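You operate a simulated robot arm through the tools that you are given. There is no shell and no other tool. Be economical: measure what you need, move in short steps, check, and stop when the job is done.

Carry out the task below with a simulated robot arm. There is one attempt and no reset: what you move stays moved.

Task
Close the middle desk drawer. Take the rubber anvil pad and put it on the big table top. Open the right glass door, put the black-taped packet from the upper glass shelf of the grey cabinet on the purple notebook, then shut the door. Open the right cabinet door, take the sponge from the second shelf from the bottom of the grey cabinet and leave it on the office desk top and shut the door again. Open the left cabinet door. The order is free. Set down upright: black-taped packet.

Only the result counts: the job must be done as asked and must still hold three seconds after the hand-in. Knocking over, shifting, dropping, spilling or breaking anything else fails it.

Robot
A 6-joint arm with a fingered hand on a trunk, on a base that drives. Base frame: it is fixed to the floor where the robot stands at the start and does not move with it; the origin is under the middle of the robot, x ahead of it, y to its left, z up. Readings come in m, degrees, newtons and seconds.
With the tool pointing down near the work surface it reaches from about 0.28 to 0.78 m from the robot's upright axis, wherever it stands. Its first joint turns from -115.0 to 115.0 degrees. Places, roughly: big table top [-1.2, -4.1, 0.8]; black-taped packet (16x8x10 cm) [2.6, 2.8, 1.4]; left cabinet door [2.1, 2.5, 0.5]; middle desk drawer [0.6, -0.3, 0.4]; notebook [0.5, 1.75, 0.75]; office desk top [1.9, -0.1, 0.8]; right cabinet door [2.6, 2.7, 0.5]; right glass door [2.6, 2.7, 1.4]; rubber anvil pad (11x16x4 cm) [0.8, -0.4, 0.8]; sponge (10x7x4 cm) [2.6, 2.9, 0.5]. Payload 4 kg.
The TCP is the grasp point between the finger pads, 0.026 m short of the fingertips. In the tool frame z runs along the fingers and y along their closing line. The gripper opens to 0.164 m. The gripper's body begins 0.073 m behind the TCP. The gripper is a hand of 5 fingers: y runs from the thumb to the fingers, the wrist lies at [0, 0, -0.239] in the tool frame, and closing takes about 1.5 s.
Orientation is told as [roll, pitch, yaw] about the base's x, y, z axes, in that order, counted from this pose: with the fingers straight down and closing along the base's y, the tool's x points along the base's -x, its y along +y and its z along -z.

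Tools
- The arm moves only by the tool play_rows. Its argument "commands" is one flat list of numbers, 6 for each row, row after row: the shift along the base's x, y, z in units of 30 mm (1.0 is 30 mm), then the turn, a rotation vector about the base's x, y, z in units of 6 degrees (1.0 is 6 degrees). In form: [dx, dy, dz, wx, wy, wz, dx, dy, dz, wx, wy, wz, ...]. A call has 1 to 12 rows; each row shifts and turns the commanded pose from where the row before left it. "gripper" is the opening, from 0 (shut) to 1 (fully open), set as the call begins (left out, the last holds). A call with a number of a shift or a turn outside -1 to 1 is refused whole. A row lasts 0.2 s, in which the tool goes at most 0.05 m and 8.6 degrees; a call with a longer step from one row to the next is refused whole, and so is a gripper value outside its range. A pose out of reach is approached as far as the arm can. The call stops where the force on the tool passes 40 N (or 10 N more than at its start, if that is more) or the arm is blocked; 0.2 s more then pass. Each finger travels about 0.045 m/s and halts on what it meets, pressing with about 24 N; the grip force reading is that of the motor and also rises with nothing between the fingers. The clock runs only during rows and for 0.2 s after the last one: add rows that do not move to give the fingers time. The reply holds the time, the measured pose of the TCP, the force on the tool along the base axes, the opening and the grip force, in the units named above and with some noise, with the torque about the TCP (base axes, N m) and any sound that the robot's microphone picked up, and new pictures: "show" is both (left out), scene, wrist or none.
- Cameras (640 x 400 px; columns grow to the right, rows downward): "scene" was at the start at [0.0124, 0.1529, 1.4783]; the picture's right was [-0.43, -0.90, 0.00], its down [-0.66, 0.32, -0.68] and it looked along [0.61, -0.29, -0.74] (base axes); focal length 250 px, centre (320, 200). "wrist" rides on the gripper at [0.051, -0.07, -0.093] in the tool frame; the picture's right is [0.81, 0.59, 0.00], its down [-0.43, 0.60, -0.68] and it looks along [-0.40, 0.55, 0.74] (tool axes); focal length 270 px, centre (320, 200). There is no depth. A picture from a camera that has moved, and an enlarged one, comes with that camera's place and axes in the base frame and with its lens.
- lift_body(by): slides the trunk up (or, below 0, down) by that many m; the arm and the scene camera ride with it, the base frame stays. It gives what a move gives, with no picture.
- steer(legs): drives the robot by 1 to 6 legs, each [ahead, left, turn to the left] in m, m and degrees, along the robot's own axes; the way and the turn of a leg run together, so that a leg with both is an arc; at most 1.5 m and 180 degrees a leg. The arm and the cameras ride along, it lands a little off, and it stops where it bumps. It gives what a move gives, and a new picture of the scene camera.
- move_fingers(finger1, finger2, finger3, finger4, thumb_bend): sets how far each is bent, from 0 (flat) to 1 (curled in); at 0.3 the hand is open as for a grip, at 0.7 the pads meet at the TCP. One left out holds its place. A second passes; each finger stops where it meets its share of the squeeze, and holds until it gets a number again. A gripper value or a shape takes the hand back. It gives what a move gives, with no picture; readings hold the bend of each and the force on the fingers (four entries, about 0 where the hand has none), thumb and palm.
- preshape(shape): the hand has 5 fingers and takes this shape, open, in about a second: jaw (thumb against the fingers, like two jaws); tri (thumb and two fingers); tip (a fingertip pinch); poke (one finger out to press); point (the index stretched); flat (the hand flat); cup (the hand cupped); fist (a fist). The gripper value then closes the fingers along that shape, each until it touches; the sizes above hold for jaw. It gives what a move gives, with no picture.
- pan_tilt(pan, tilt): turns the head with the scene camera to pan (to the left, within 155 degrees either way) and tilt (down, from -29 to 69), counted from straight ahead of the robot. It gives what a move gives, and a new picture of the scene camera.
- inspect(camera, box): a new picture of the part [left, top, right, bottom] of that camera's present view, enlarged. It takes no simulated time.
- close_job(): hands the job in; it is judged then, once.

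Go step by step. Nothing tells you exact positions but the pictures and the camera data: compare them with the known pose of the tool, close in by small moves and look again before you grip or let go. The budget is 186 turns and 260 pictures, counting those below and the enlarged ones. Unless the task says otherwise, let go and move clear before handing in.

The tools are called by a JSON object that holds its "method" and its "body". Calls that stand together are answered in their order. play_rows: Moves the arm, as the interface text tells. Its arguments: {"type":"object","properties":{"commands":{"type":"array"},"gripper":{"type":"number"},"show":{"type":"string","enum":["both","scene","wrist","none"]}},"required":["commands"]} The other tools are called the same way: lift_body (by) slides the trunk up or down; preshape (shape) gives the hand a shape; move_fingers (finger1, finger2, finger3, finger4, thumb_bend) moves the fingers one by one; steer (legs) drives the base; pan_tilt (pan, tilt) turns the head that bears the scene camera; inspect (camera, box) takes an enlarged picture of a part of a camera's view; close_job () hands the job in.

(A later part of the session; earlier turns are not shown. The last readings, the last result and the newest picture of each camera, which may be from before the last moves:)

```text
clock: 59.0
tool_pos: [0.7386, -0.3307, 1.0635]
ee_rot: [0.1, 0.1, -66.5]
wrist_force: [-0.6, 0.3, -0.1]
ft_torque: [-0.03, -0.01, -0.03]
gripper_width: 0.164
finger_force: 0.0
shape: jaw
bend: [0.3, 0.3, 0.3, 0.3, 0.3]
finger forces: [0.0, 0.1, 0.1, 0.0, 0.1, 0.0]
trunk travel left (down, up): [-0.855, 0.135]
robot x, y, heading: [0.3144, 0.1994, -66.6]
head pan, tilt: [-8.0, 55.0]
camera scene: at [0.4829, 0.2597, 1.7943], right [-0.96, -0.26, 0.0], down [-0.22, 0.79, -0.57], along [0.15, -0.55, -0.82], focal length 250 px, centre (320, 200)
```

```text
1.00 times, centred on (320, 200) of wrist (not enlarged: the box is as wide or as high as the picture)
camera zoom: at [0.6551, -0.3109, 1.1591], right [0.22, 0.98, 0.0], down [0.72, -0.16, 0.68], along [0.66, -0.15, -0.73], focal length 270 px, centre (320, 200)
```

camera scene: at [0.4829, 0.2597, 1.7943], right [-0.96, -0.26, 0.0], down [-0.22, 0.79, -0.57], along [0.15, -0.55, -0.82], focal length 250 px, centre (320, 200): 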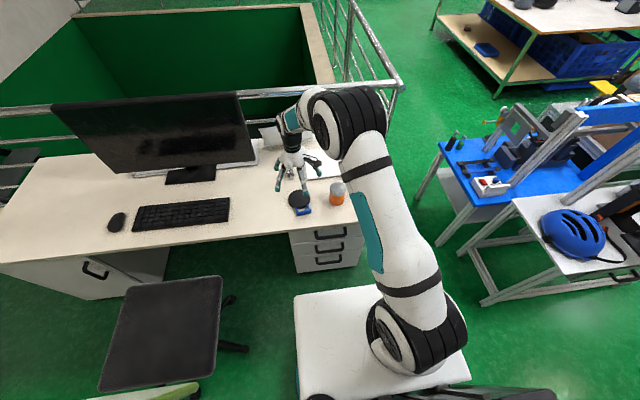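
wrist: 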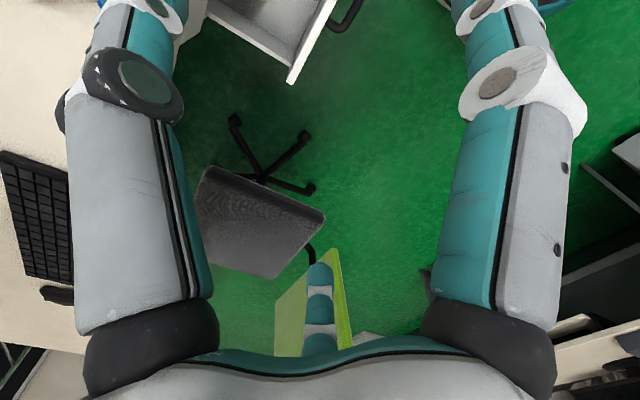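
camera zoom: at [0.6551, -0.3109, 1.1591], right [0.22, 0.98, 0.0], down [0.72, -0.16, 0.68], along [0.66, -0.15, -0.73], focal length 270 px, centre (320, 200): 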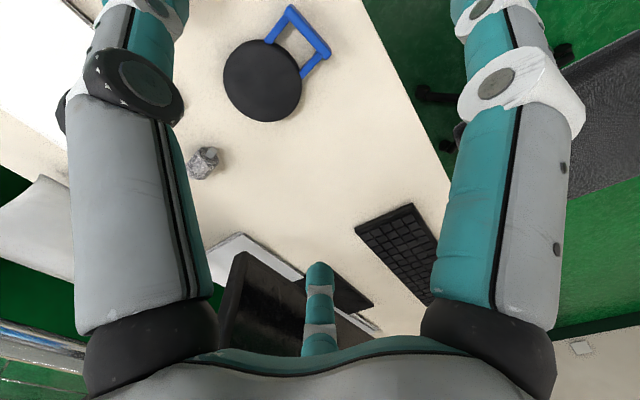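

Triangulated from both cameras, the disc centre is near (0.768, -0.415) with its top at about z 0.77. I move above it, lower down, and check finger positions.

{"method": "play_rows", "body": {"commands": [0.16, -0.47, -1, 0, 0, 0, 0.16, -0.47, -1, 0, 0, 0, 0.16, -0.47, -1, 0, 0, 0, 0.16, -0.47, -1, 0, 0, 0, 0.16, -0.47, -1, 0, 0, 0, 0.16, -0.47, -1, 0, 0, 0], "show": "wrist"}}

{"method": "inspect", "body": {"camera": "scene", "box": [250, 130, 370, 226]}}

```text
clock: 60.4
tool_pos: [0.7694, -0.4155, 0.8831]
ee_rot: [0.1, 0.0, -66.6]
wrist_force: [0.1, -0.1, 0.7]
ft_torque: [0.04, 0.03, 0.01]
gripper_width: 0.1641
finger_force: 0.1
shape: jaw
bend: [0.3, 0.3, 0.3, 0.3, 0.3]
finger forces: [0.0, 0.0, 0.0, 0.0, 0.0, 0.0]
trunk travel left (down, up): [-0.855, 0.135]
robot x, y, heading: [0.3145, 0.1954, -66.7]
head pan, tilt: [-8.0, 55.0]
camera wrist: at [0.6848, -0.3956, 0.9782], right [0.22, 0.98, 0.0], down [0.72, -0.16, 0.68], along [0.66, -0.15, -0.73], focal length 270 px, centre (320, 200)
```

wrist: 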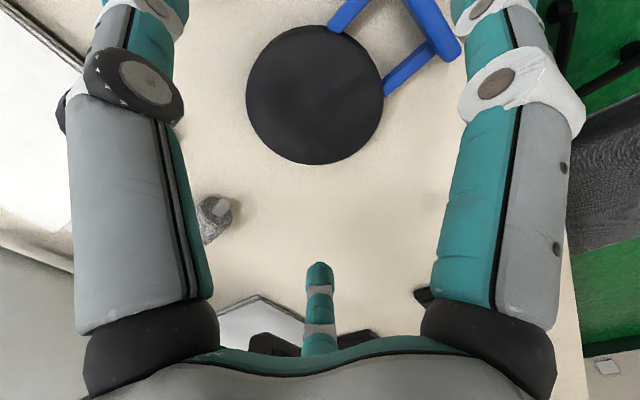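

```text
4.17 times, centred on (310, 178) of scene
camera zoom: at [0.4835, 0.2586, 1.7943], right [-0.96, -0.26, 0.0], down [-0.22, 0.79, -0.57], along [0.15, -0.55, -0.82], focal length 1040 px, centre (362, 292)
```

zoom: 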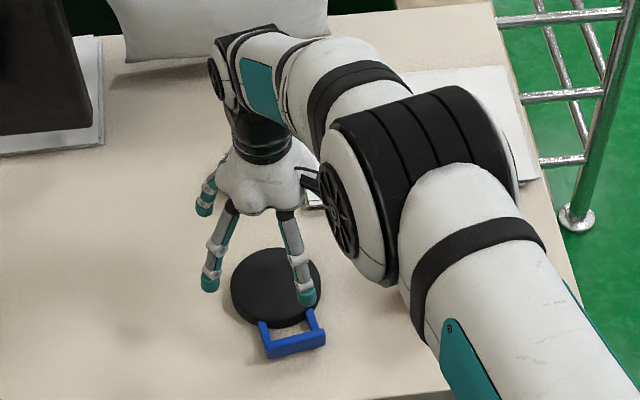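

The TCP is right above the disc. I need to understand how the fingers are placed around it, so I zoom on the hand.

{"method": "inspect", "body": {"camera": "scene", "box": [285, 160, 335, 220]}}

```text
6.67 times, centred on (310, 190) of scene
camera zoom: at [0.4835, 0.2586, 1.7943], right [-0.96, -0.26, 0.0], down [-0.22, 0.79, -0.57], along [0.15, -0.55, -0.82], focal length 1664 px, centre (387, 267)
```

zoom: 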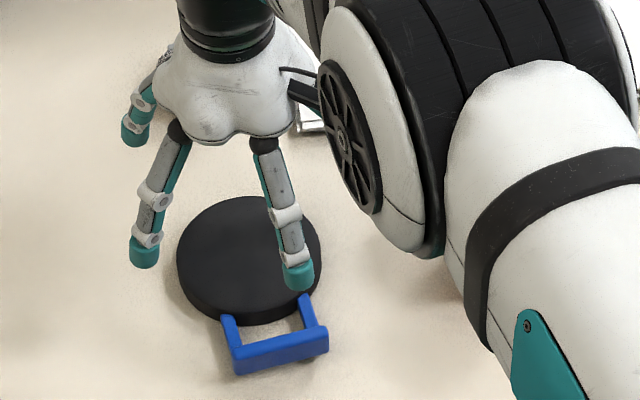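

The hand has five fingers spread evenly around. I turn it +28.5° so the blue handle falls in the gap between two fingers, then go down.

{"method": "play_rows", "body": {"commands": [0, 0, 0, 0, 0, 0.95, 0, 0, 0, 0, 0, 0.95, 0, 0, 0, 0, 0, 0.95, 0, 0, 0, 0, 0, 0.95, 0, 0, 0, 0, 0, 0.95, 0, 0, -0.6, 0, 0, 0, 0, 0, -0.6, 0, 0, 0], "show": "wrist"}}

{"method": "inspect", "body": {"camera": "scene", "box": [280, 165, 330, 225]}}

```text
clock: 62.0
tool_pos: [0.7682, -0.415, 0.8493]
ee_rot: [0.1, 0.1, -38.0]
wrist_force: [0.4, -0.2, 0.5]
ft_torque: [0.01, 0.03, 0.01]
gripper_width: 0.164
finger_force: 0.0
shape: jaw
bend: [0.3, 0.3, 0.3, 0.3, 0.3]
finger forces: [0.1, 0.0, 0.0, 0.1, 0.0, 0.0]
trunk travel left (down, up): [-0.855, 0.135]
robot x, y, heading: [0.3173, 0.1995, -67.1]
head pan, tilt: [-8.0, 55.0]
camera wrist: at [0.6848, -0.4382, 0.9431], right [-0.28, 0.96, 0.0], down [0.71, 0.2, 0.68], along [0.65, 0.19, -0.73], focal length 270 px, centre (320, 200)
```

wrist: 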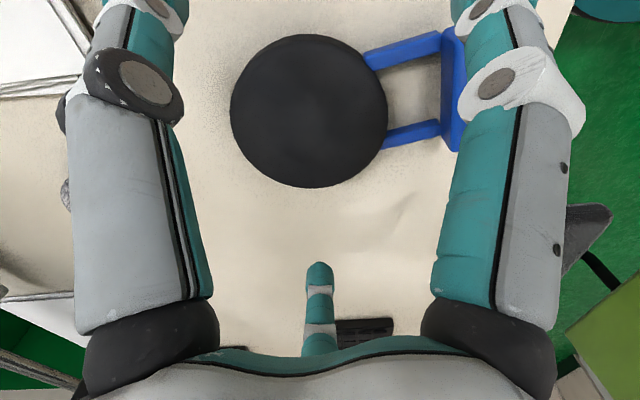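

```text
6.67 times, centred on (305, 195) of scene
camera zoom: at [0.4831, 0.2593, 1.7943], right [-0.96, -0.26, 0.0], down [-0.22, 0.79, -0.57], along [0.15, -0.55, -0.82], focal length 1664 px, centre (420, 233)
```

zoom: 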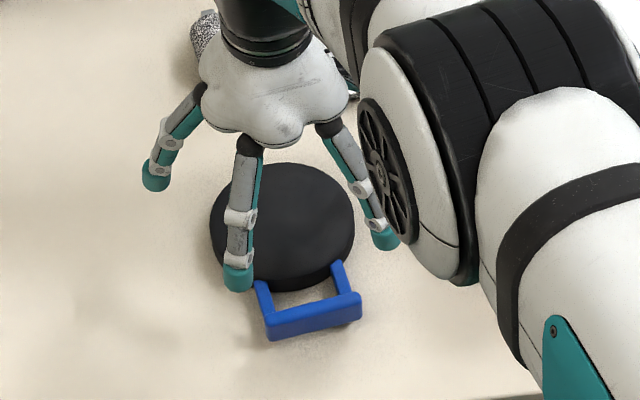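

The handle lies nicely in the gap. I go down around the disc.

{"method": "play_rows", "body": {"commands": [0, 0, -0.7, 0, 0, 0, 0, 0, -0.7, 0, 0, 0, 0, 0, -0.7, 0, 0, 0], "show": "wrist"}}

{"method": "inspect", "body": {"camera": "scene", "box": [280, 165, 330, 225]}}

```text
clock: 62.8
tool_pos: [0.7637, -0.4101, 0.7889]
ee_rot: [0.1, 0.0, -38.1]
wrist_force: [-0.3, 0.5, 0.1]
ft_torque: [-0.01, -0.01, -0.02]
gripper_width: 0.1636
finger_force: 0.0
shape: jaw
bend: [0.3, 0.3, 0.3, 0.3, 0.3]
finger forces: [0.1, 0.1, 0.1, 0.0, 0.0, 0.0]
out of reach, approached as far as the arm can: row 3
trunk travel left (down, up): [-0.855, 0.135]
robot x, y, heading: [0.3173, 0.1955, -66.6]
head pan, tilt: [-8.0, 55.0]
camera wrist: at [0.6822, -0.4338, 0.8834], right [-0.28, 0.96, 0.0], down [0.71, 0.2, 0.68], along [0.65, 0.19, -0.73], focal length 270 px, centre (320, 200)
```

wrist: 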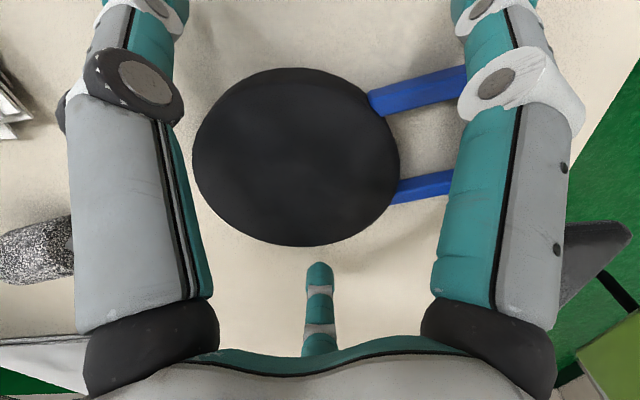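

```text
6.67 times, centred on (305, 195) of scene
camera zoom: at [0.4829, 0.2596, 1.7944], right [-0.96, -0.26, 0.0], down [-0.22, 0.79, -0.57], along [0.15, -0.55, -0.82], focal length 1664 px, centre (420, 233)
```

zoom: 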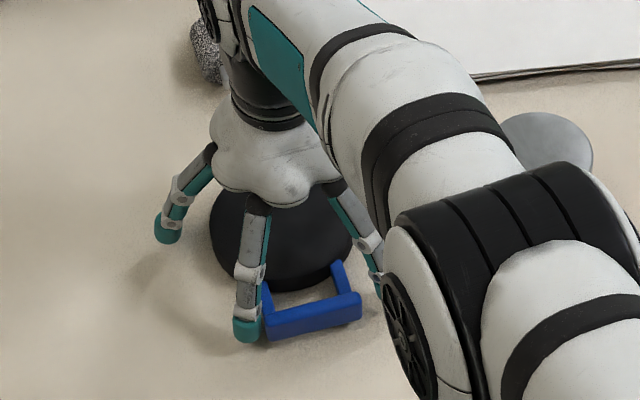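

The disc top is around z 0.775 and I'm slightly off-centre and at the reach limit. I'll lift, lower the trunk for better reach (raises the elbow clear of the jar), re-centre and descend.

{"method": "play_rows", "body": {"commands": [0, 0, 1, 0, 0, 0, 0, 0, 1, 0, 0, 0, 0, 0, 1, 0, 0, 0, -0.23, -0.43, 1, 0, 0, 0, 0, 0, 1, 0, 0, 0, 0, 0, 1, 0, 0, 0, 0, 0, 1, 0, 0, 0, 0, 0, 1, 0, 0, 0], "show": "none"}}

{"method": "lift_body", "body": {"by": -0.19}}

{"method": "inspect", "body": {"camera": "wrist", "box": [0, 0, 640, 400]}}

{"method": "inspect", "body": {"camera": "scene", "box": [240, 100, 400, 220]}}

```text
clock: 64.6
tool_pos: [0.7564, -0.4227, 1.0281]
ee_rot: [0.1, 0.2, -38.0]
wrist_force: [-0.4, 0.7, 0.4]
ft_torque: [0.0, 0.0, 0.02]
gripper_width: 0.164
finger_force: 0.0
shape: jaw
bend: [0.3, 0.3, 0.3, 0.3, 0.3]
finger forces: [0.1, 0.0, 0.1, 0.0, 0.1, 0.1]
trunk travel left (down, up): [-0.855, 0.135]
robot x, y, heading: [0.3155, 0.2002, -66.6]
head pan, tilt: [-8.0, 55.0]
```

```text
clock: 66.7
tool_pos: [0.7566, -0.4238, 0.8374]
ee_rot: [0.1, 0.1, -38.0]
wrist_force: [0.3, -0.1, 0.0]
ft_torque: [-0.02, 0.04, 0.01]
gripper_width: 0.1641
finger_force: 0.1
shape: jaw
bend: [0.3, 0.3, 0.3, 0.3, 0.3]
finger forces: [0.0, 0.1, 0.0, 0.0, 0.0, 0.1]
trunk travel left (down, up): [-0.665, 0.325]
robot x, y, heading: [0.3168, 0.1949, -66.7]
head pan, tilt: [-8.0, 55.0]
```

```text
1.00 times, centred on (320, 200) of wrist (not enlarged: the box is as wide or as high as the picture)
camera zoom: at [0.6746, -0.4469, 0.9322], right [-0.28, 0.96, 0.0], down [0.71, 0.2, 0.68], along [0.65, 0.19, -0.73], focal length 270 px, centre (320, 200)
```

zoom: 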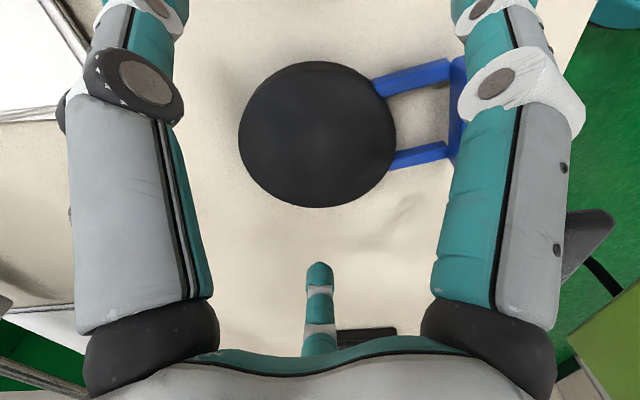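

```text
3.33 times, centred on (320, 160) of scene
camera zoom: at [0.4828, 0.2596, 1.6043], right [-0.96, -0.26, 0.0], down [-0.22, 0.79, -0.57], along [0.15, -0.55, -0.82], focal length 832 px, centre (320, 333)
```

zoom: 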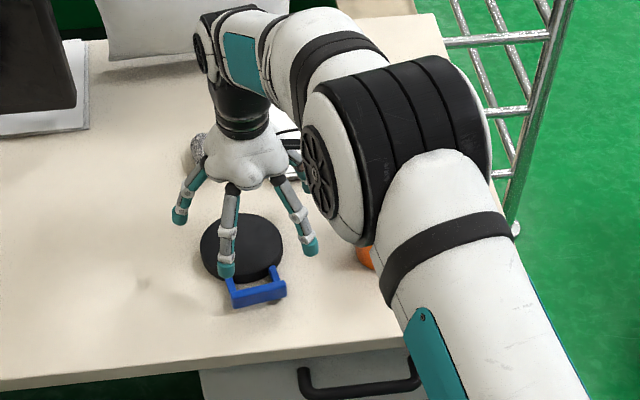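

Well centred now. I descend to z ≈ 0.768.

{"method": "play_rows", "body": {"commands": [0, 0, -0.77, 0, 0, 0, 0, 0, -0.77, 0, 0, 0, 0, 0, -0.77, 0, 0, 0], "show": "wrist"}}

{"method": "inspect", "body": {"camera": "scene", "box": [270, 120, 340, 180]}}

```text
clock: 67.5
tool_pos: [0.7582, -0.4242, 0.7728]
ee_rot: [0.0, -0.4, -38.0]
wrist_force: [-1.7, 0.1, 25.5]
ft_torque: [0.1, -0.03, -0.12]
gripper_width: 0.164
finger_force: 0.1
shape: jaw
bend: [0.28, 0.27, 0.29, 0.3, 0.29]
finger forces: [7.1, 1.9, 8.7, 2.9, 4.2, 0.0]
trunk travel left (down, up): [-0.665, 0.325]
robot x, y, heading: [0.3159, 0.1978, -66.9]
head pan, tilt: [-8.0, 55.0]
camera wrist: at [0.675, -0.4478, 0.868], right [-0.28, 0.96, -0.01], down [0.7, 0.21, 0.68], along [0.65, 0.18, -0.73], focal length 270 px, centre (320, 200)
```

wrist: 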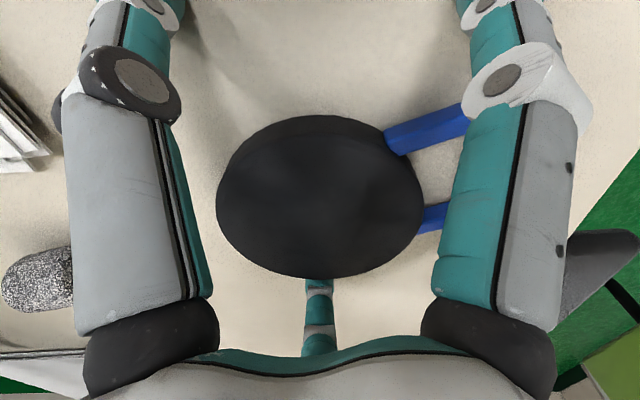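

```text
6.67 times, centred on (305, 150) of scene
camera zoom: at [0.4814, 0.2625, 1.6049], right [-0.96, -0.26, 0.0], down [-0.22, 0.79, -0.58], along [0.15, -0.55, -0.82], focal length 1664 px, centre (420, 533)
```

zoom: 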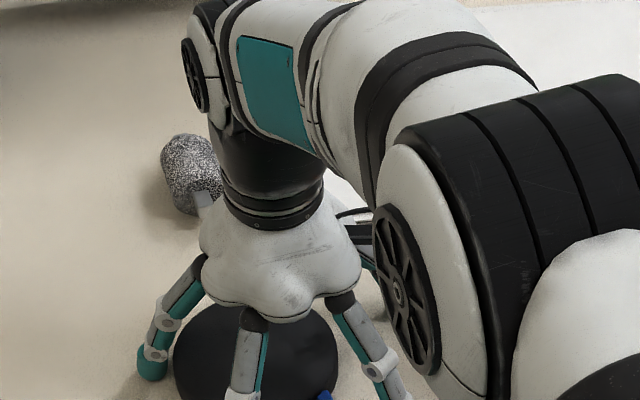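

The fingertips touch the desk (desk z ≈ 0.745). I rise 7 mm and close.

{"method": "play_rows", "body": {"commands": [0, 0, 0.25, 0, 0, 0], "show": "none"}}

{"method": "play_rows", "body": {"commands": [0, 0, 0, 0, 0, 0, 0, 0, 0, 0, 0, 0, 0, 0, 0, 0, 0, 0, 0, 0, 0, 0, 0, 0, 0, 0, 0, 0, 0, 0, 0, 0, 0, 0, 0, 0, 0, 0, 0, 0, 0, 0, 0, 0, 0, 0, 0, 0], "gripper": 0, "show": "wrist"}}

```text
clock: 67.9
tool_pos: [0.7583, -0.4234, 0.7744]
ee_rot: [0.1, 0.2, -38.0]
wrist_force: [1.2, -2.7, 5.0]
ft_torque: [-0.19, 0.0, -0.03]
gripper_width: 0.1636
finger_force: 0.1
shape: jaw
bend: [0.3, 0.28, 0.3, 0.29, 0.29]
finger forces: [1.5, 1.3, 1.6, 1.2, 1.5, 0.0]
trunk travel left (down, up): [-0.665, 0.325]
robot x, y, heading: [0.3138, 0.2008, -66.8]
head pan, tilt: [-8.0, 55.0]
```

```text
clock: 69.7
tool_pos: [0.7564, -0.4239, 0.7781]
ee_rot: [0.1, -0.1, -38.0]
wrist_force: [-0.2, -1.4, 17.3]
ft_torque: [0.05, -0.5, -0.1]
gripper_width: 0.1
finger_force: 23.6
shape: jaw
bend: [0.33, 0.32, 0.31, 0.32, 0.68]
finger forces: [17.5, 29.1, 30.3, 31.4, 22.3, 0.0]
trunk travel left (down, up): [-0.665, 0.325]
robot x, y, heading: [0.3184, 0.1981, -66.8]
head pan, tilt: [-8.0, 55.0]
camera wrist: at [0.6741, -0.4472, 0.872], right [-0.28, 0.96, 0.0], down [0.71, 0.2, 0.68], along [0.65, 0.19, -0.73], focal length 270 px, centre (320, 200)
```

wrist: 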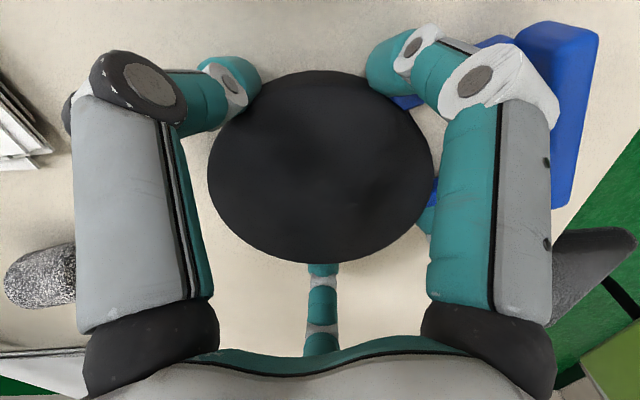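

The disc is held by all fingers. I lift it slightly and look.

{"method": "play_rows", "body": {"commands": [0, 0, 0.7, 0, 0, 0, 0, 0, 1, 0, 0, 0, 0, 0, 1, 0, 0, 0, 0, 0, 1, 0, 0, 0], "show": "wrist"}}

{"method": "inspect", "body": {"camera": "scene", "box": [250, 80, 370, 190]}}

```text
clock: 70.7
tool_pos: [0.7572, -0.424, 0.8864]
ee_rot: [0.1, 0.1, -38.0]
wrist_force: [-0.2, -0.7, -3.7]
ft_torque: [-0.05, 0.0, -0.02]
gripper_width: 0.0999
finger_force: 23.8
shape: jaw
bend: [0.33, 0.32, 0.31, 0.32, 0.69]
finger forces: [16.7, 23.9, 26.9, 24.2, 21.9, 0.0]
trunk travel left (down, up): [-0.665, 0.325]
robot x, y, heading: [0.3193, 0.2006, -66.7]
head pan, tilt: [-8.0, 55.0]
camera wrist: at [0.6744, -0.4472, 0.9815], right [-0.28, 0.96, 0.0], down [0.71, 0.2, 0.68], along [0.65, 0.19, -0.74], focal length 270 px, centre (320, 200)
```

wrist: 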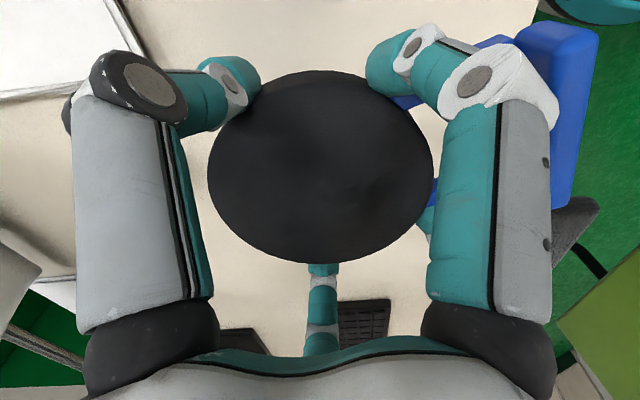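

```text
3.64 times, centred on (310, 135) of scene
camera zoom: at [0.4829, 0.2596, 1.6042], right [-0.96, -0.26, 0.0], down [-0.22, 0.79, -0.57], along [0.15, -0.55, -0.82], focal length 907 px, centre (356, 436)
```

zoom: 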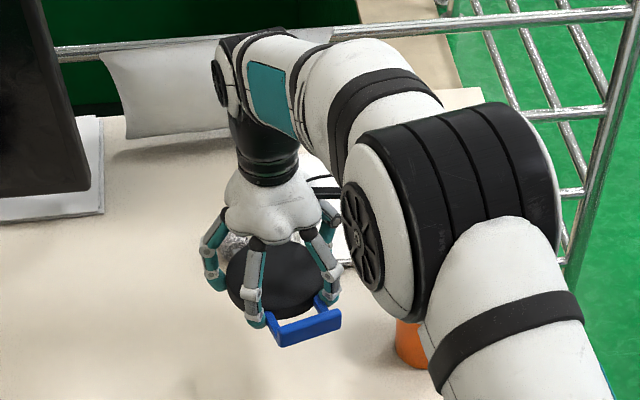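

The pad is held securely. I raise the trunk, back away from the desk and look for a route to the big table.

{"method": "lift_body", "body": {"by": 0.2}}

{"method": "steer", "body": {"legs": [[-0.35, 0, 0]]}}

{"method": "pan_tilt", "body": {"pan": -40, "tilt": 35}}

{"method": "pan_tilt", "body": {"pan": -90, "tilt": 35}}

{"method": "pan_tilt", "body": {"pan": -140, "tilt": 35}}

```text
clock: 72.9
tool_pos: [0.7578, -0.4248, 1.0869]
ee_rot: [0.1, 0.1, -38.1]
wrist_force: [0.4, -0.6, -3.4]
ft_torque: [-0.06, -0.03, 0.01]
gripper_width: 0.1
finger_force: 23.9
shape: jaw
bend: [0.33, 0.32, 0.31, 0.32, 0.69]
finger forces: [16.7, 24.0, 26.8, 24.2, 21.9, 0.0]
trunk travel left (down, up): [-0.865, 0.125]
robot x, y, heading: [0.3142, 0.1985, -66.6]
head pan, tilt: [-8.0, 55.0]
```

```text
clock: 75.2
tool_pos: [0.6205, -0.1002, 1.0887]
ee_rot: [0.1, 0.0, -37.9]
wrist_force: [-0.3, -0.5, -4.1]
ft_torque: [0.0, -0.03, 0.01]
gripper_width: 0.0999
finger_force: 23.8
shape: jaw
bend: [0.33, 0.32, 0.31, 0.32, 0.69]
finger forces: [16.7, 24.1, 26.9, 24.0, 22.0, 0.0]
trunk travel left (down, up): [-0.865, 0.125]
robot x, y, heading: [0.1826, 0.5213, -66.7]
head pan, tilt: [-8.0, 55.0]
camera scene: at [0.344, 0.5824, 1.8043], right [-0.96, -0.26, 0.0], down [-0.22, 0.79, -0.57], along [0.15, -0.55, -0.82], focal length 250 px, centre (320, 200)
```

scene: 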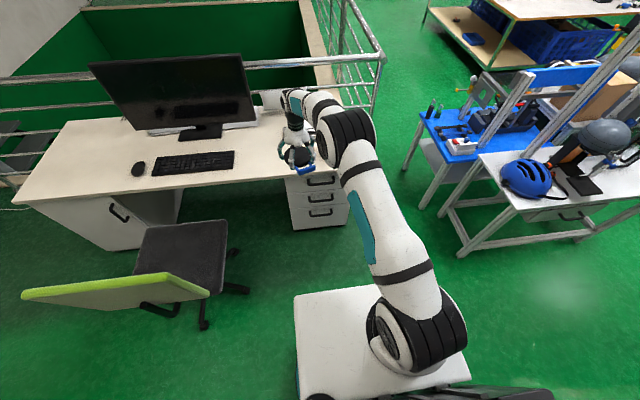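

```text
clock: 76.1
tool_pos: [0.6193, -0.1011, 1.0855]
ee_rot: [0.1, 0.1, -37.9]
wrist_force: [0.3, 0.1, -3.7]
ft_torque: [-0.04, 0.01, 0.02]
gripper_width: 0.0996
finger_force: 24.4
shape: jaw
bend: [0.33, 0.32, 0.31, 0.32, 0.69]
finger forces: [16.7, 24.0, 26.8, 24.2, 22.0, 0.0]
trunk travel left (down, up): [-0.865, 0.125]
robot x, y, heading: [0.179, 0.5204, -66.7]
head pan, tilt: [-40.0, 35.0]
camera scene: at [0.3003, 0.5666, 1.8325], right [-0.96, 0.29, 0.0], down [0.16, 0.55, -0.82], along [-0.23, -0.78, -0.57], focal length 250 px, centre (320, 200)
```

scene: 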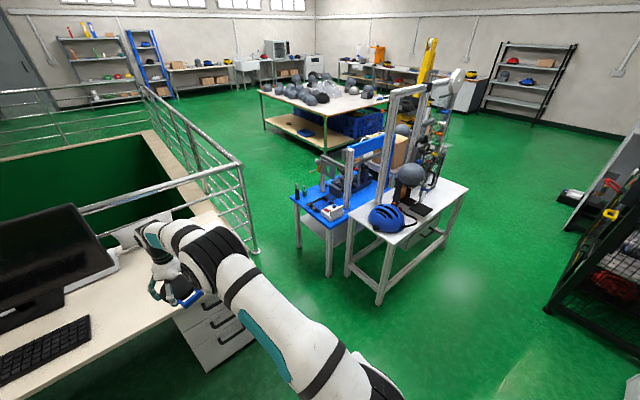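

```text
clock: 77.3
tool_pos: [0.6214, -0.1021, 1.0882]
ee_rot: [0.1, 0.1, -37.9]
wrist_force: [0.3, 0.1, -3.1]
ft_torque: [-0.01, 0.0, -0.01]
gripper_width: 0.1
finger_force: 24.0
shape: jaw
bend: [0.33, 0.32, 0.31, 0.32, 0.69]
finger forces: [16.7, 24.1, 26.9, 24.1, 21.9, 0.0]
trunk travel left (down, up): [-0.865, 0.125]
robot x, y, heading: [0.1801, 0.521, -66.8]
head pan, tilt: [-90.0, 35.0]
camera scene: at [0.2446, 0.616, 1.8326], right [-0.4, 0.92, 0.0], down [0.53, 0.23, -0.82], along [-0.75, -0.32, -0.57], focal length 250 px, centre (320, 200)
```

scene: 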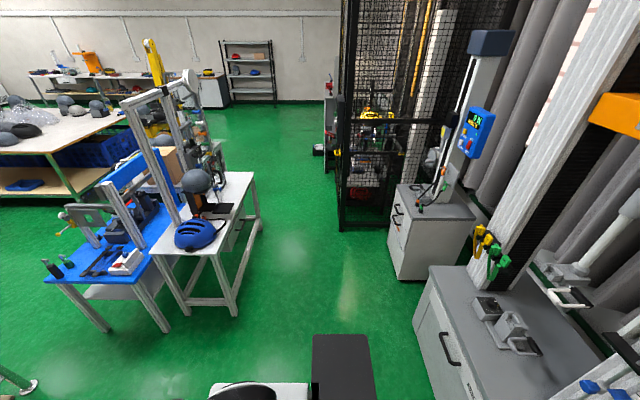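

```text
clock: 78.5
tool_pos: [0.6203, -0.1025, 1.0868]
ee_rot: [0.2, 0.2, -37.8]
wrist_force: [-0.4, 0.2, -4.6]
ft_torque: [-0.01, 0.0, -0.01]
gripper_width: 0.1001
finger_force: 24.1
shape: jaw
bend: [0.33, 0.32, 0.31, 0.32, 0.69]
finger forces: [16.6, 24.0, 26.8, 24.1, 22.0, 0.0]
trunk travel left (down, up): [-0.865, 0.125]
robot x, y, heading: [0.1755, 0.5204, -66.8]
head pan, tilt: [-140.0, 35.0]
camera scene: at [0.2467, 0.6904, 1.8326], right [0.45, 0.89, 0.0], down [0.51, -0.26, -0.82], along [-0.73, 0.37, -0.57], focal length 250 px, centre (320, 200)
```

scene: 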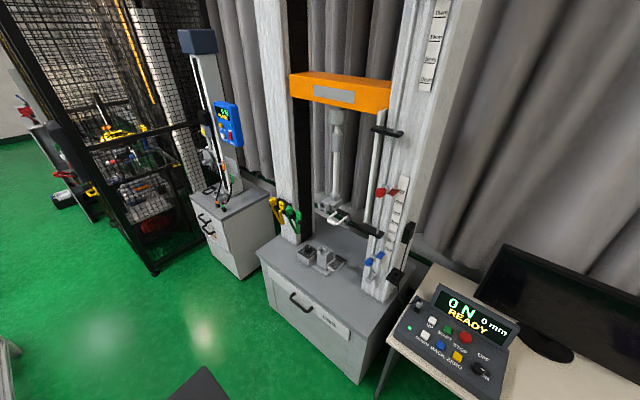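

I mapped the surroundings: the gap by the railing is too narrow, so I go round the west side of the white bench, keeping between it and the cage.

{"method": "steer", "body": {"legs": [[0, 0, -90], [0, 0.13, 0]]}}

{"method": "pan_tilt", "body": {"pan": 0, "tilt": 30}}

```text
clock: 83.6
tool_pos: [-0.4036, -0.0321, 1.0855]
ee_rot: [0.1, 0.1, -128.9]
wrist_force: [0.5, -0.1, -3.5]
ft_torque: [0.03, 0.02, 0.01]
gripper_width: 0.0999
finger_force: 23.8
shape: jaw
bend: [0.34, 0.32, 0.31, 0.32, 0.69]
finger forces: [16.4, 24.3, 26.4, 23.3, 21.8, 0.0]
trunk travel left (down, up): [-0.865, 0.125]
robot x, y, heading: [0.2219, 0.4005, -157.5]
head pan, tilt: [-140.0, 35.0]
camera scene: at [0.3943, 0.3303, 1.8324], right [0.89, -0.46, 0.0], down [-0.27, -0.51, -0.82], along [0.38, 0.73, -0.57], focal length 250 px, centre (320, 200)
```

scene: 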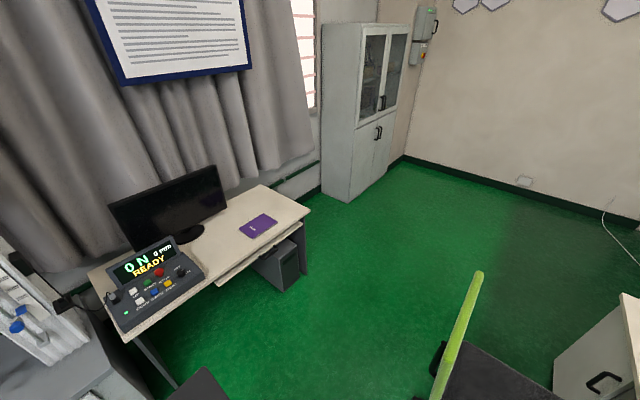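

```text
clock: 85.9
tool_pos: [-0.4037, -0.0305, 1.0868]
ee_rot: [0.1, 0.1, -129.0]
wrist_force: [-0.3, -0.4, -4.0]
ft_torque: [0.05, 0.03, -0.01]
gripper_width: 0.1
finger_force: 24.0
shape: jaw
bend: [0.34, 0.32, 0.31, 0.32, 0.69]
finger forces: [16.5, 24.2, 26.2, 23.3, 21.8, 0.0]
trunk travel left (down, up): [-0.865, 0.125]
robot x, y, heading: [0.225, 0.4021, -157.6]
head pan, tilt: [0.0, 30.0]
camera scene: at [0.2691, 0.2197, 1.8403], right [-0.38, 0.93, 0.0], down [0.46, 0.19, -0.87], along [-0.8, -0.33, -0.5], focal length 250 px, centre (320, 200)
```

scene: 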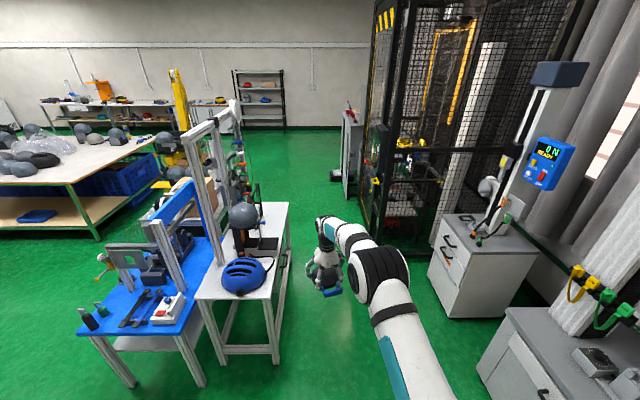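

The lane is clear: bench to the left, cage to the right. I drive along it.

{"method": "steer", "body": {"legs": [[1.3, 0, 0]]}}

```text
clock: 92.3
tool_pos: [-1.5978, -0.513, 1.0864]
ee_rot: [0.1, 0.0, -129.1]
wrist_force: [0.0, 0.9, -4.3]
ft_torque: [-0.01, 0.02, 0.04]
gripper_width: 0.1001
finger_force: 23.9
shape: jaw
bend: [0.34, 0.32, 0.31, 0.32, 0.69]
finger forces: [16.4, 24.2, 26.3, 23.2, 21.8, 0.1]
trunk travel left (down, up): [-0.865, 0.125]
robot x, y, heading: [-0.9638, -0.086, -157.8]
head pan, tilt: [0.0, 30.0]
camera scene: at [-0.924, -0.2675, 1.8403], right [-0.38, 0.93, 0.0], down [0.46, 0.19, -0.87], along [-0.8, -0.33, -0.5], focal length 250 px, centre (320, 200)
```

scene: 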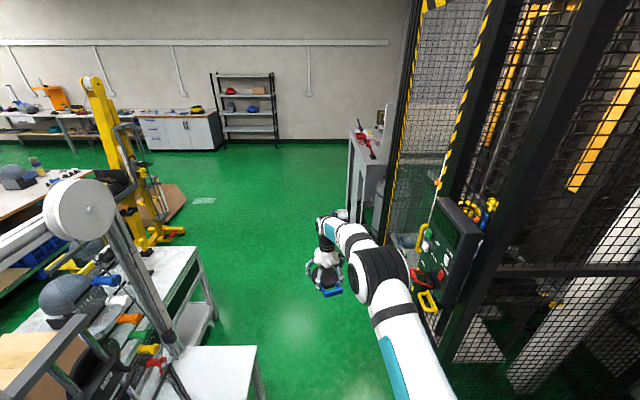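

Beyond the bench is another one, and a yellow hoist stands near the table. I continue along the lane before turning.

{"method": "steer", "body": {"legs": [[1.4, 0.05, 0]]}}

{"method": "pan_tilt", "body": {"pan": 70, "tilt": 35}}

```text
clock: 99.2
tool_pos: [-2.8338, -1.1108, 1.0857]
ee_rot: [0.1, 0.1, -127.6]
wrist_force: [-0.1, 0.6, -3.2]
ft_torque: [-0.01, 0.03, 0.04]
gripper_width: 0.0999
finger_force: 24.3
shape: jaw
bend: [0.34, 0.32, 0.31, 0.32, 0.69]
finger forces: [16.6, 24.1, 26.3, 23.2, 21.8, 0.0]
trunk travel left (down, up): [-0.865, 0.125]
robot x, y, heading: [-2.21, -0.6705, -156.7]
head pan, tilt: [0.0, 30.0]
camera scene: at [-2.167, -0.8469, 1.8403], right [-0.4, 0.92, 0.0], down [0.46, 0.2, -0.87], along [-0.79, -0.34, -0.5], focal length 250 px, centre (320, 200)
```

scene: 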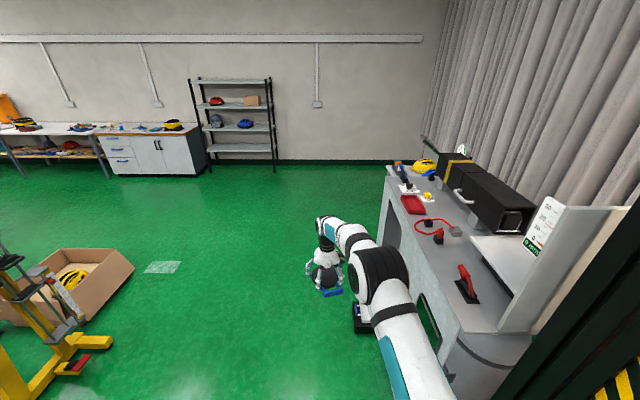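

```text
clock: 100.6
tool_pos: [-2.8339, -1.109, 1.0866]
ee_rot: [0.0, 0.2, -127.7]
wrist_force: [-0.6, -0.2, -3.5]
ft_torque: [0.01, 0.01, -0.01]
gripper_width: 0.0997
finger_force: 24.3
shape: jaw
bend: [0.34, 0.32, 0.31, 0.32, 0.69]
finger forces: [16.4, 24.2, 26.3, 23.2, 21.8, 0.1]
trunk travel left (down, up): [-0.865, 0.125]
robot x, y, heading: [-2.2118, -0.6674, -156.5]
head pan, tilt: [70.0, 35.0]
camera scene: at [-2.0784, -0.8986, 1.8325], right [-1.0, -0.06, 0.0], down [-0.03, 0.57, -0.82], along [0.05, -0.82, -0.57], focal length 250 px, centre (320, 200)
```

scene: 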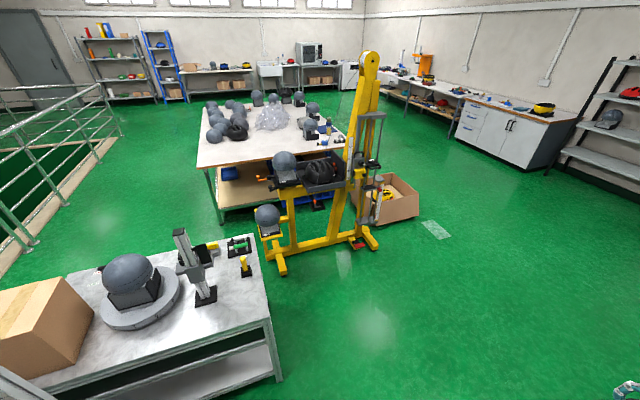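

The yellow tester and a narrow gap block the near side of the table, so I go around by the table's far (right) side, avoiding the pedal on the floor.

{"method": "steer", "body": {"legs": [[0.6, 0, 0], [0, 0.85, 0], [1.5, 0, 0], [0.35, 0, 0]]}}

{"method": "pan_tilt", "body": {"pan": 110, "tilt": 35}}

```text
clock: 103.1
tool_pos: [-3.2113, -1.2378, 1.082]
ee_rot: [0.1, 0.4, -131.1]
wrist_force: [-0.5, -0.8, -4.7]
ft_torque: [0.04, 0.03, -0.01]
gripper_width: 0.0999
finger_force: 23.9
shape: jaw
bend: [0.34, 0.32, 0.31, 0.32, 0.69]
finger forces: [16.4, 24.4, 26.5, 23.1, 22.0, 0.1]
trunk travel left (down, up): [-0.865, 0.125]
robot x, y, heading: [-2.5665, -0.8319, -159.7]
head pan, tilt: [70.0, 35.0]
stopped in leg 1: the robot was blocked; the commanded pose is now the measured one
camera scene: at [-2.446, -1.0734, 1.832], right [-1.0, 0.0, 0.0], down [0.0, 0.58, -0.82], along [0.0, -0.82, -0.58], focal length 250 px, centre (320, 200)
```

scene: 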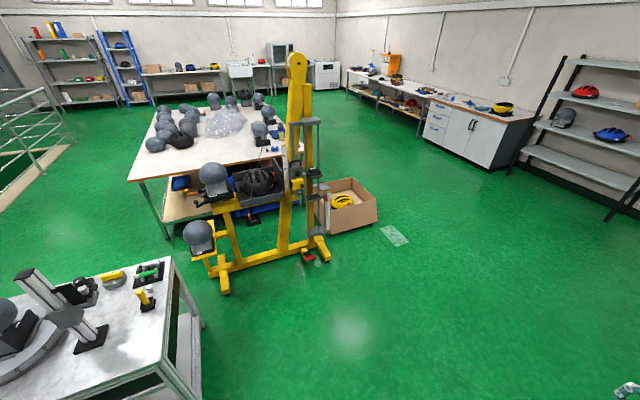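

```text
clock: 104.2
tool_pos: [-3.2123, -1.2363, 1.0842]
ee_rot: [0.1, 0.3, -131.1]
wrist_force: [0.5, -0.4, -4.0]
ft_torque: [0.02, 0.05, -0.01]
gripper_width: 0.0996
finger_force: 24.4
shape: jaw
bend: [0.34, 0.32, 0.31, 0.32, 0.69]
finger forces: [16.4, 24.3, 26.4, 23.2, 22.0, 0.0]
trunk travel left (down, up): [-0.865, 0.125]
robot x, y, heading: [-2.5686, -0.832, -159.9]
head pan, tilt: [110.0, 35.0]
camera scene: at [-2.3887, -1.0486, 1.8326], right [-0.76, -0.65, 0.0], down [-0.37, 0.44, -0.82], along [0.53, -0.63, -0.57], focal length 250 px, centre (320, 200)
```

scene: 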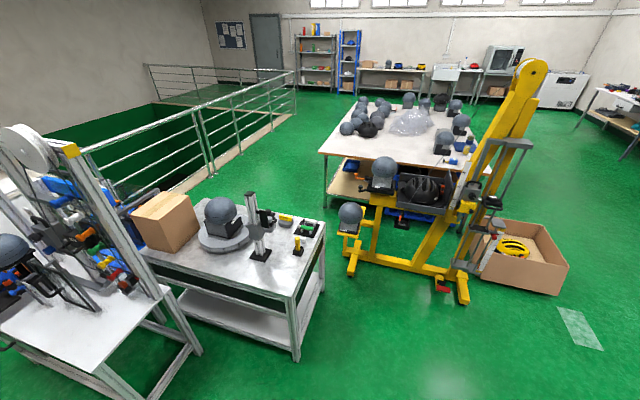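

Blocked early; something at the robot's front right. I look there.

{"method": "pan_tilt", "body": {"pan": -25, "tilt": 62}}

```text
clock: 106.3
tool_pos: [-3.2122, -1.2366, 1.0831]
ee_rot: [0.2, 0.3, -131.1]
wrist_force: [-0.1, 0.2, -3.5]
ft_torque: [0.01, -0.02, -0.01]
gripper_width: 0.0994
finger_force: 24.4
shape: jaw
bend: [0.34, 0.32, 0.31, 0.32, 0.69]
finger forces: [16.6, 24.4, 26.6, 23.1, 22.0, 0.0]
trunk travel left (down, up): [-0.865, 0.125]
robot x, y, heading: [-2.5648, -0.8301, -159.7]
head pan, tilt: [-25.0, 62.0]
camera scene: at [-2.5097, -0.9764, 1.7959], right [0.08, 1.0, 0.0], down [0.88, -0.07, -0.47], along [-0.47, 0.04, -0.88], focal length 250 px, centre (320, 200)
```

scene: 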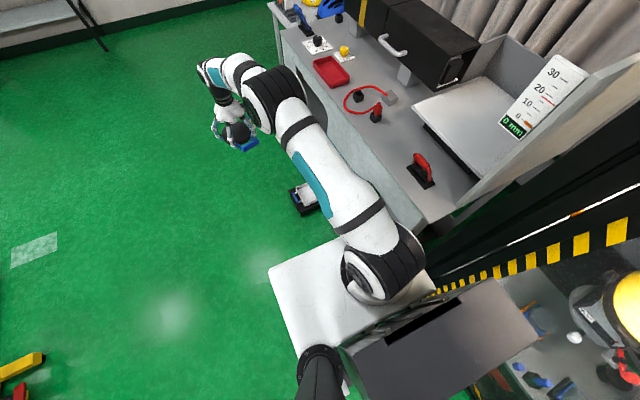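

The base touched the grey cabinet at its front right. I slide left away from it, then continue.

{"method": "steer", "body": {"legs": [[-0.04, 0.1, 0], [0, 0.3, 3], [0.6, 0.05, 0], [0, 0.3, 0]]}}

{"method": "pan_tilt", "body": {"pan": 0, "tilt": 40}}

```text
clock: 113.8
tool_pos: [-3.4146, -2.1913, 1.0836]
ee_rot: [0.1, 0.3, -127.7]
wrist_force: [0.7, 0.3, -3.7]
ft_torque: [0.03, 0.05, -0.02]
gripper_width: 0.0996
finger_force: 24.5
shape: jaw
bend: [0.34, 0.32, 0.31, 0.32, 0.69]
finger forces: [16.6, 24.5, 26.4, 22.9, 22.0, 0.1]
trunk travel left (down, up): [-0.865, 0.125]
robot x, y, heading: [-2.7944, -1.7466, -156.0]
head pan, tilt: [-25.0, 62.0]
camera scene: at [-2.7293, -1.8898, 1.7958], right [0.02, 1.0, 0.0], down [0.88, -0.02, -0.47], along [-0.47, 0.01, -0.88], focal length 250 px, centre (320, 200)
```

scene: 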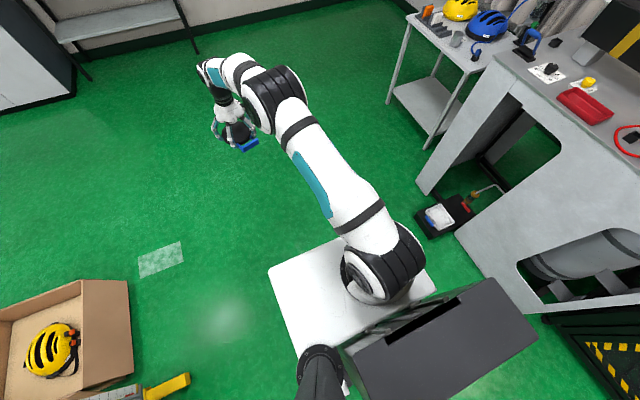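

```text
clock: 114.7
tool_pos: [-3.4145, -2.1909, 1.0834]
ee_rot: [0.1, 0.4, -127.6]
wrist_force: [0.1, -0.2, -3.6]
ft_torque: [0.01, 0.03, -0.01]
gripper_width: 0.0995
finger_force: 24.4
shape: jaw
bend: [0.34, 0.32, 0.31, 0.32, 0.69]
finger forces: [16.5, 24.5, 26.4, 22.9, 22.0, 0.0]
trunk travel left (down, up): [-0.865, 0.125]
robot x, y, heading: [-2.7943, -1.7453, -156.1]
head pan, tilt: [0.0, 40.0]
camera scene: at [-2.7432, -1.9244, 1.8249], right [-0.4, 0.92, 0.0], down [0.59, 0.26, -0.77], along [-0.7, -0.31, -0.64], focal length 250 px, centre (320, 200)
```

scene: 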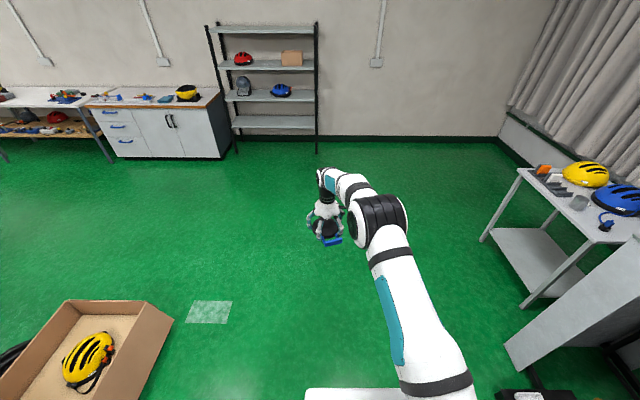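

Clear now. I pass the cardboard box and slide along to the table's far side.

{"method": "steer", "body": {"legs": [[1.5, 0, 0], [0, 1.4, 0], [0, 1.2, 0]]}}

{"method": "pan_tilt", "body": {"pan": 150, "tilt": 30}}

```text
clock: 134.3
tool_pos: [-3.8128, -5.1618, 1.0844]
ee_rot: [0.1, 0.2, -128.9]
wrist_force: [-1.2, 0.8, -4.0]
ft_torque: [-0.01, 0.01, -0.02]
gripper_width: 0.0998
finger_force: 24.2
shape: jaw
bend: [0.34, 0.32, 0.31, 0.32, 0.69]
finger forces: [16.8, 25.0, 26.2, 22.8, 21.9, 0.0]
trunk travel left (down, up): [-0.865, 0.125]
robot x, y, heading: [-3.1819, -4.7325, -157.3]
head pan, tilt: [0.0, 40.0]
camera scene: at [-3.135, -4.9109, 1.8249], right [-0.38, 0.92, 0.0], down [0.59, 0.25, -0.77], along [-0.71, -0.29, -0.64], focal length 250 px, centre (320, 200)
```

scene: 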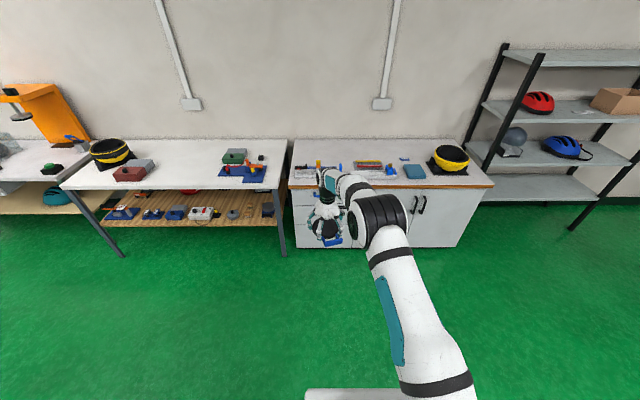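

```text
clock: 136.7
tool_pos: [-3.8127, -5.1624, 1.0837]
ee_rot: [0.1, 0.3, -128.9]
wrist_force: [-0.1, -0.6, -3.5]
ft_torque: [-0.01, 0.03, 0.01]
gripper_width: 0.0999
finger_force: 23.8
shape: jaw
bend: [0.34, 0.32, 0.31, 0.32, 0.69]
finger forces: [16.7, 25.1, 26.2, 22.8, 21.7, 0.0]
trunk travel left (down, up): [-0.865, 0.125]
robot x, y, heading: [-3.1821, -4.7313, -157.4]
head pan, tilt: [150.0, 30.0]
camera scene: at [-2.9669, -4.8898, 1.8404], right [-0.13, -0.99, 0.0], down [-0.5, 0.07, -0.87], along [0.86, -0.11, -0.5], focal length 250 px, centre (320, 200)
```

scene: 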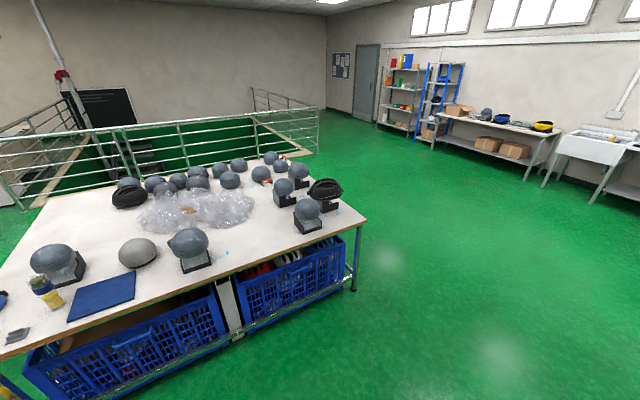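

I have a clear view of the table: there is a free spot near its edge at about (-1.72, -4.64). I turn to face the table and line up.

{"method": "steer", "body": {"legs": [[0, 0, 180], [0, -0.65, 0]]}}

{"method": "pan_tilt", "body": {"pan": 0, "tilt": 40}}

```text
clock: 147.6
tool_pos: [-2.3076, -4.9477, 1.0852]
ee_rot: [0.1, 0.3, 48.8]
wrist_force: [0.1, -0.7, -3.1]
ft_torque: [0.0, -0.03, 0.02]
gripper_width: 0.0989
finger_force: 24.3
shape: jaw
bend: [0.34, 0.32, 0.31, 0.32, 0.69]
finger forces: [16.7, 23.3, 26.0, 22.2, 21.1, 0.1]
trunk travel left (down, up): [-0.865, 0.125]
robot x, y, heading: [-2.9529, -5.3521, 20.2]
head pan, tilt: [150.0, 30.0]
camera scene: at [-3.1611, -5.1821, 1.8405], right [0.17, 0.99, 0.0], down [0.49, -0.09, -0.87], along [-0.85, 0.15, -0.5], focal length 250 px, centre (320, 200)
```

scene: 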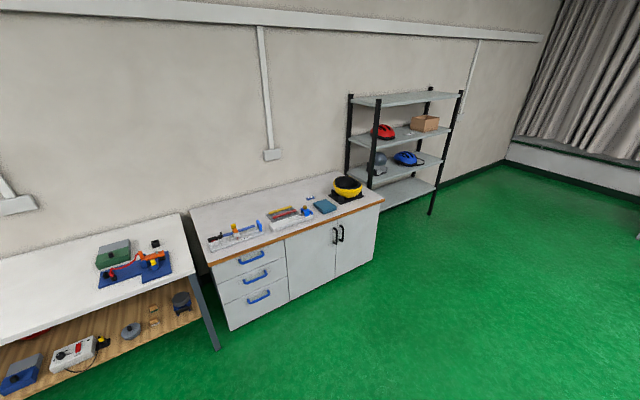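

```text
clock: 150.0
tool_pos: [-2.3083, -4.946, 1.0846]
ee_rot: [0.1, 0.4, 48.8]
wrist_force: [0.6, -0.7, -2.8]
ft_torque: [-0.01, -0.04, -0.01]
gripper_width: 0.0992
finger_force: 23.7
shape: jaw
bend: [0.34, 0.32, 0.31, 0.32, 0.69]
finger forces: [16.8, 23.2, 25.9, 22.2, 21.1, 0.1]
trunk travel left (down, up): [-0.865, 0.125]
robot x, y, heading: [-2.9552, -5.3506, 20.5]
head pan, tilt: [0.0, 40.0]
camera scene: at [-2.9925, -5.1674, 1.8249], right [0.35, -0.94, 0.0], down [-0.6, -0.22, -0.77], along [0.72, 0.26, -0.64], focal length 250 px, centre (320, 200)
```

scene: 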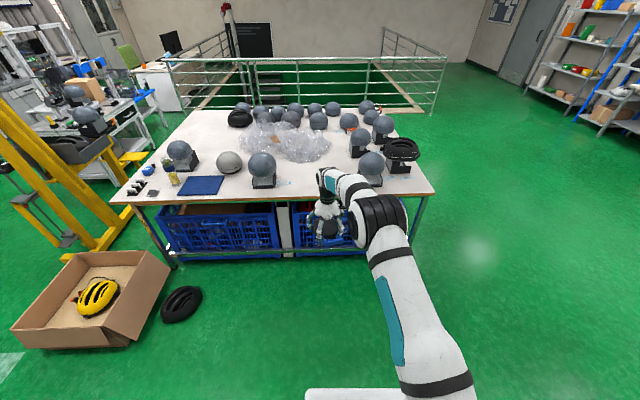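

Good view; the free spot is straight ahead between two helmets. I drive forward.

{"method": "steer", "body": {"legs": [[0.64, 0.08, 0]]}}

{"method": "inspect", "body": {"camera": "wrist", "box": [0, 0, 640, 400]}}

```text
clock: 153.6
tool_pos: [-1.7333, -4.6372, 1.0849]
ee_rot: [0.1, 0.4, 49.6]
wrist_force: [1.0, 0.4, -4.3]
ft_torque: [-0.02, -0.02, 0.0]
gripper_width: 0.0991
finger_force: 23.8
shape: jaw
bend: [0.34, 0.32, 0.31, 0.32, 0.69]
finger forces: [16.6, 23.4, 26.0, 22.1, 21.1, 0.0]
trunk travel left (down, up): [-0.865, 0.125]
robot x, y, heading: [-2.3719, -5.0507, 20.7]
head pan, tilt: [0.0, 40.0]
camera scene: at [-2.4161, -4.8672, 1.8249], right [0.36, -0.93, 0.0], down [-0.6, -0.23, -0.77], along [0.71, 0.27, -0.64], focal length 250 px, centre (320, 200)
```

scene: 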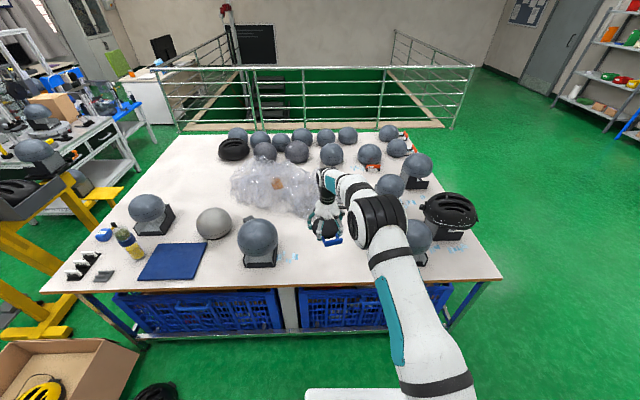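

```text
1.00 times, centred on (320, 200) of wrist (not enlarged: the box is as wide or as high as the picture)
camera zoom: at [-1.7137, -4.7206, 1.1789], right [-0.97, -0.23, 0.01], down [-0.17, 0.72, 0.68], along [-0.16, 0.66, -0.74], focal length 270 px, centre (320, 200)
```

zoom: 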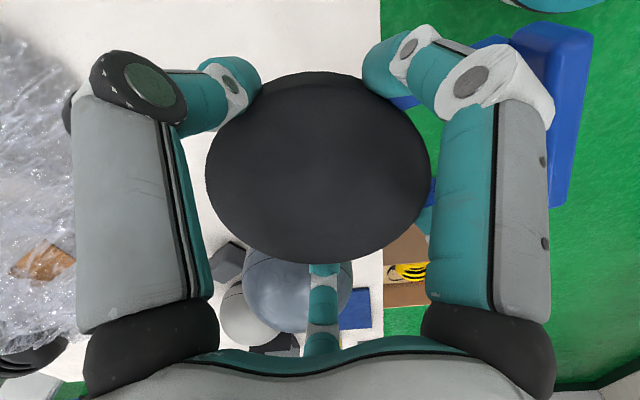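

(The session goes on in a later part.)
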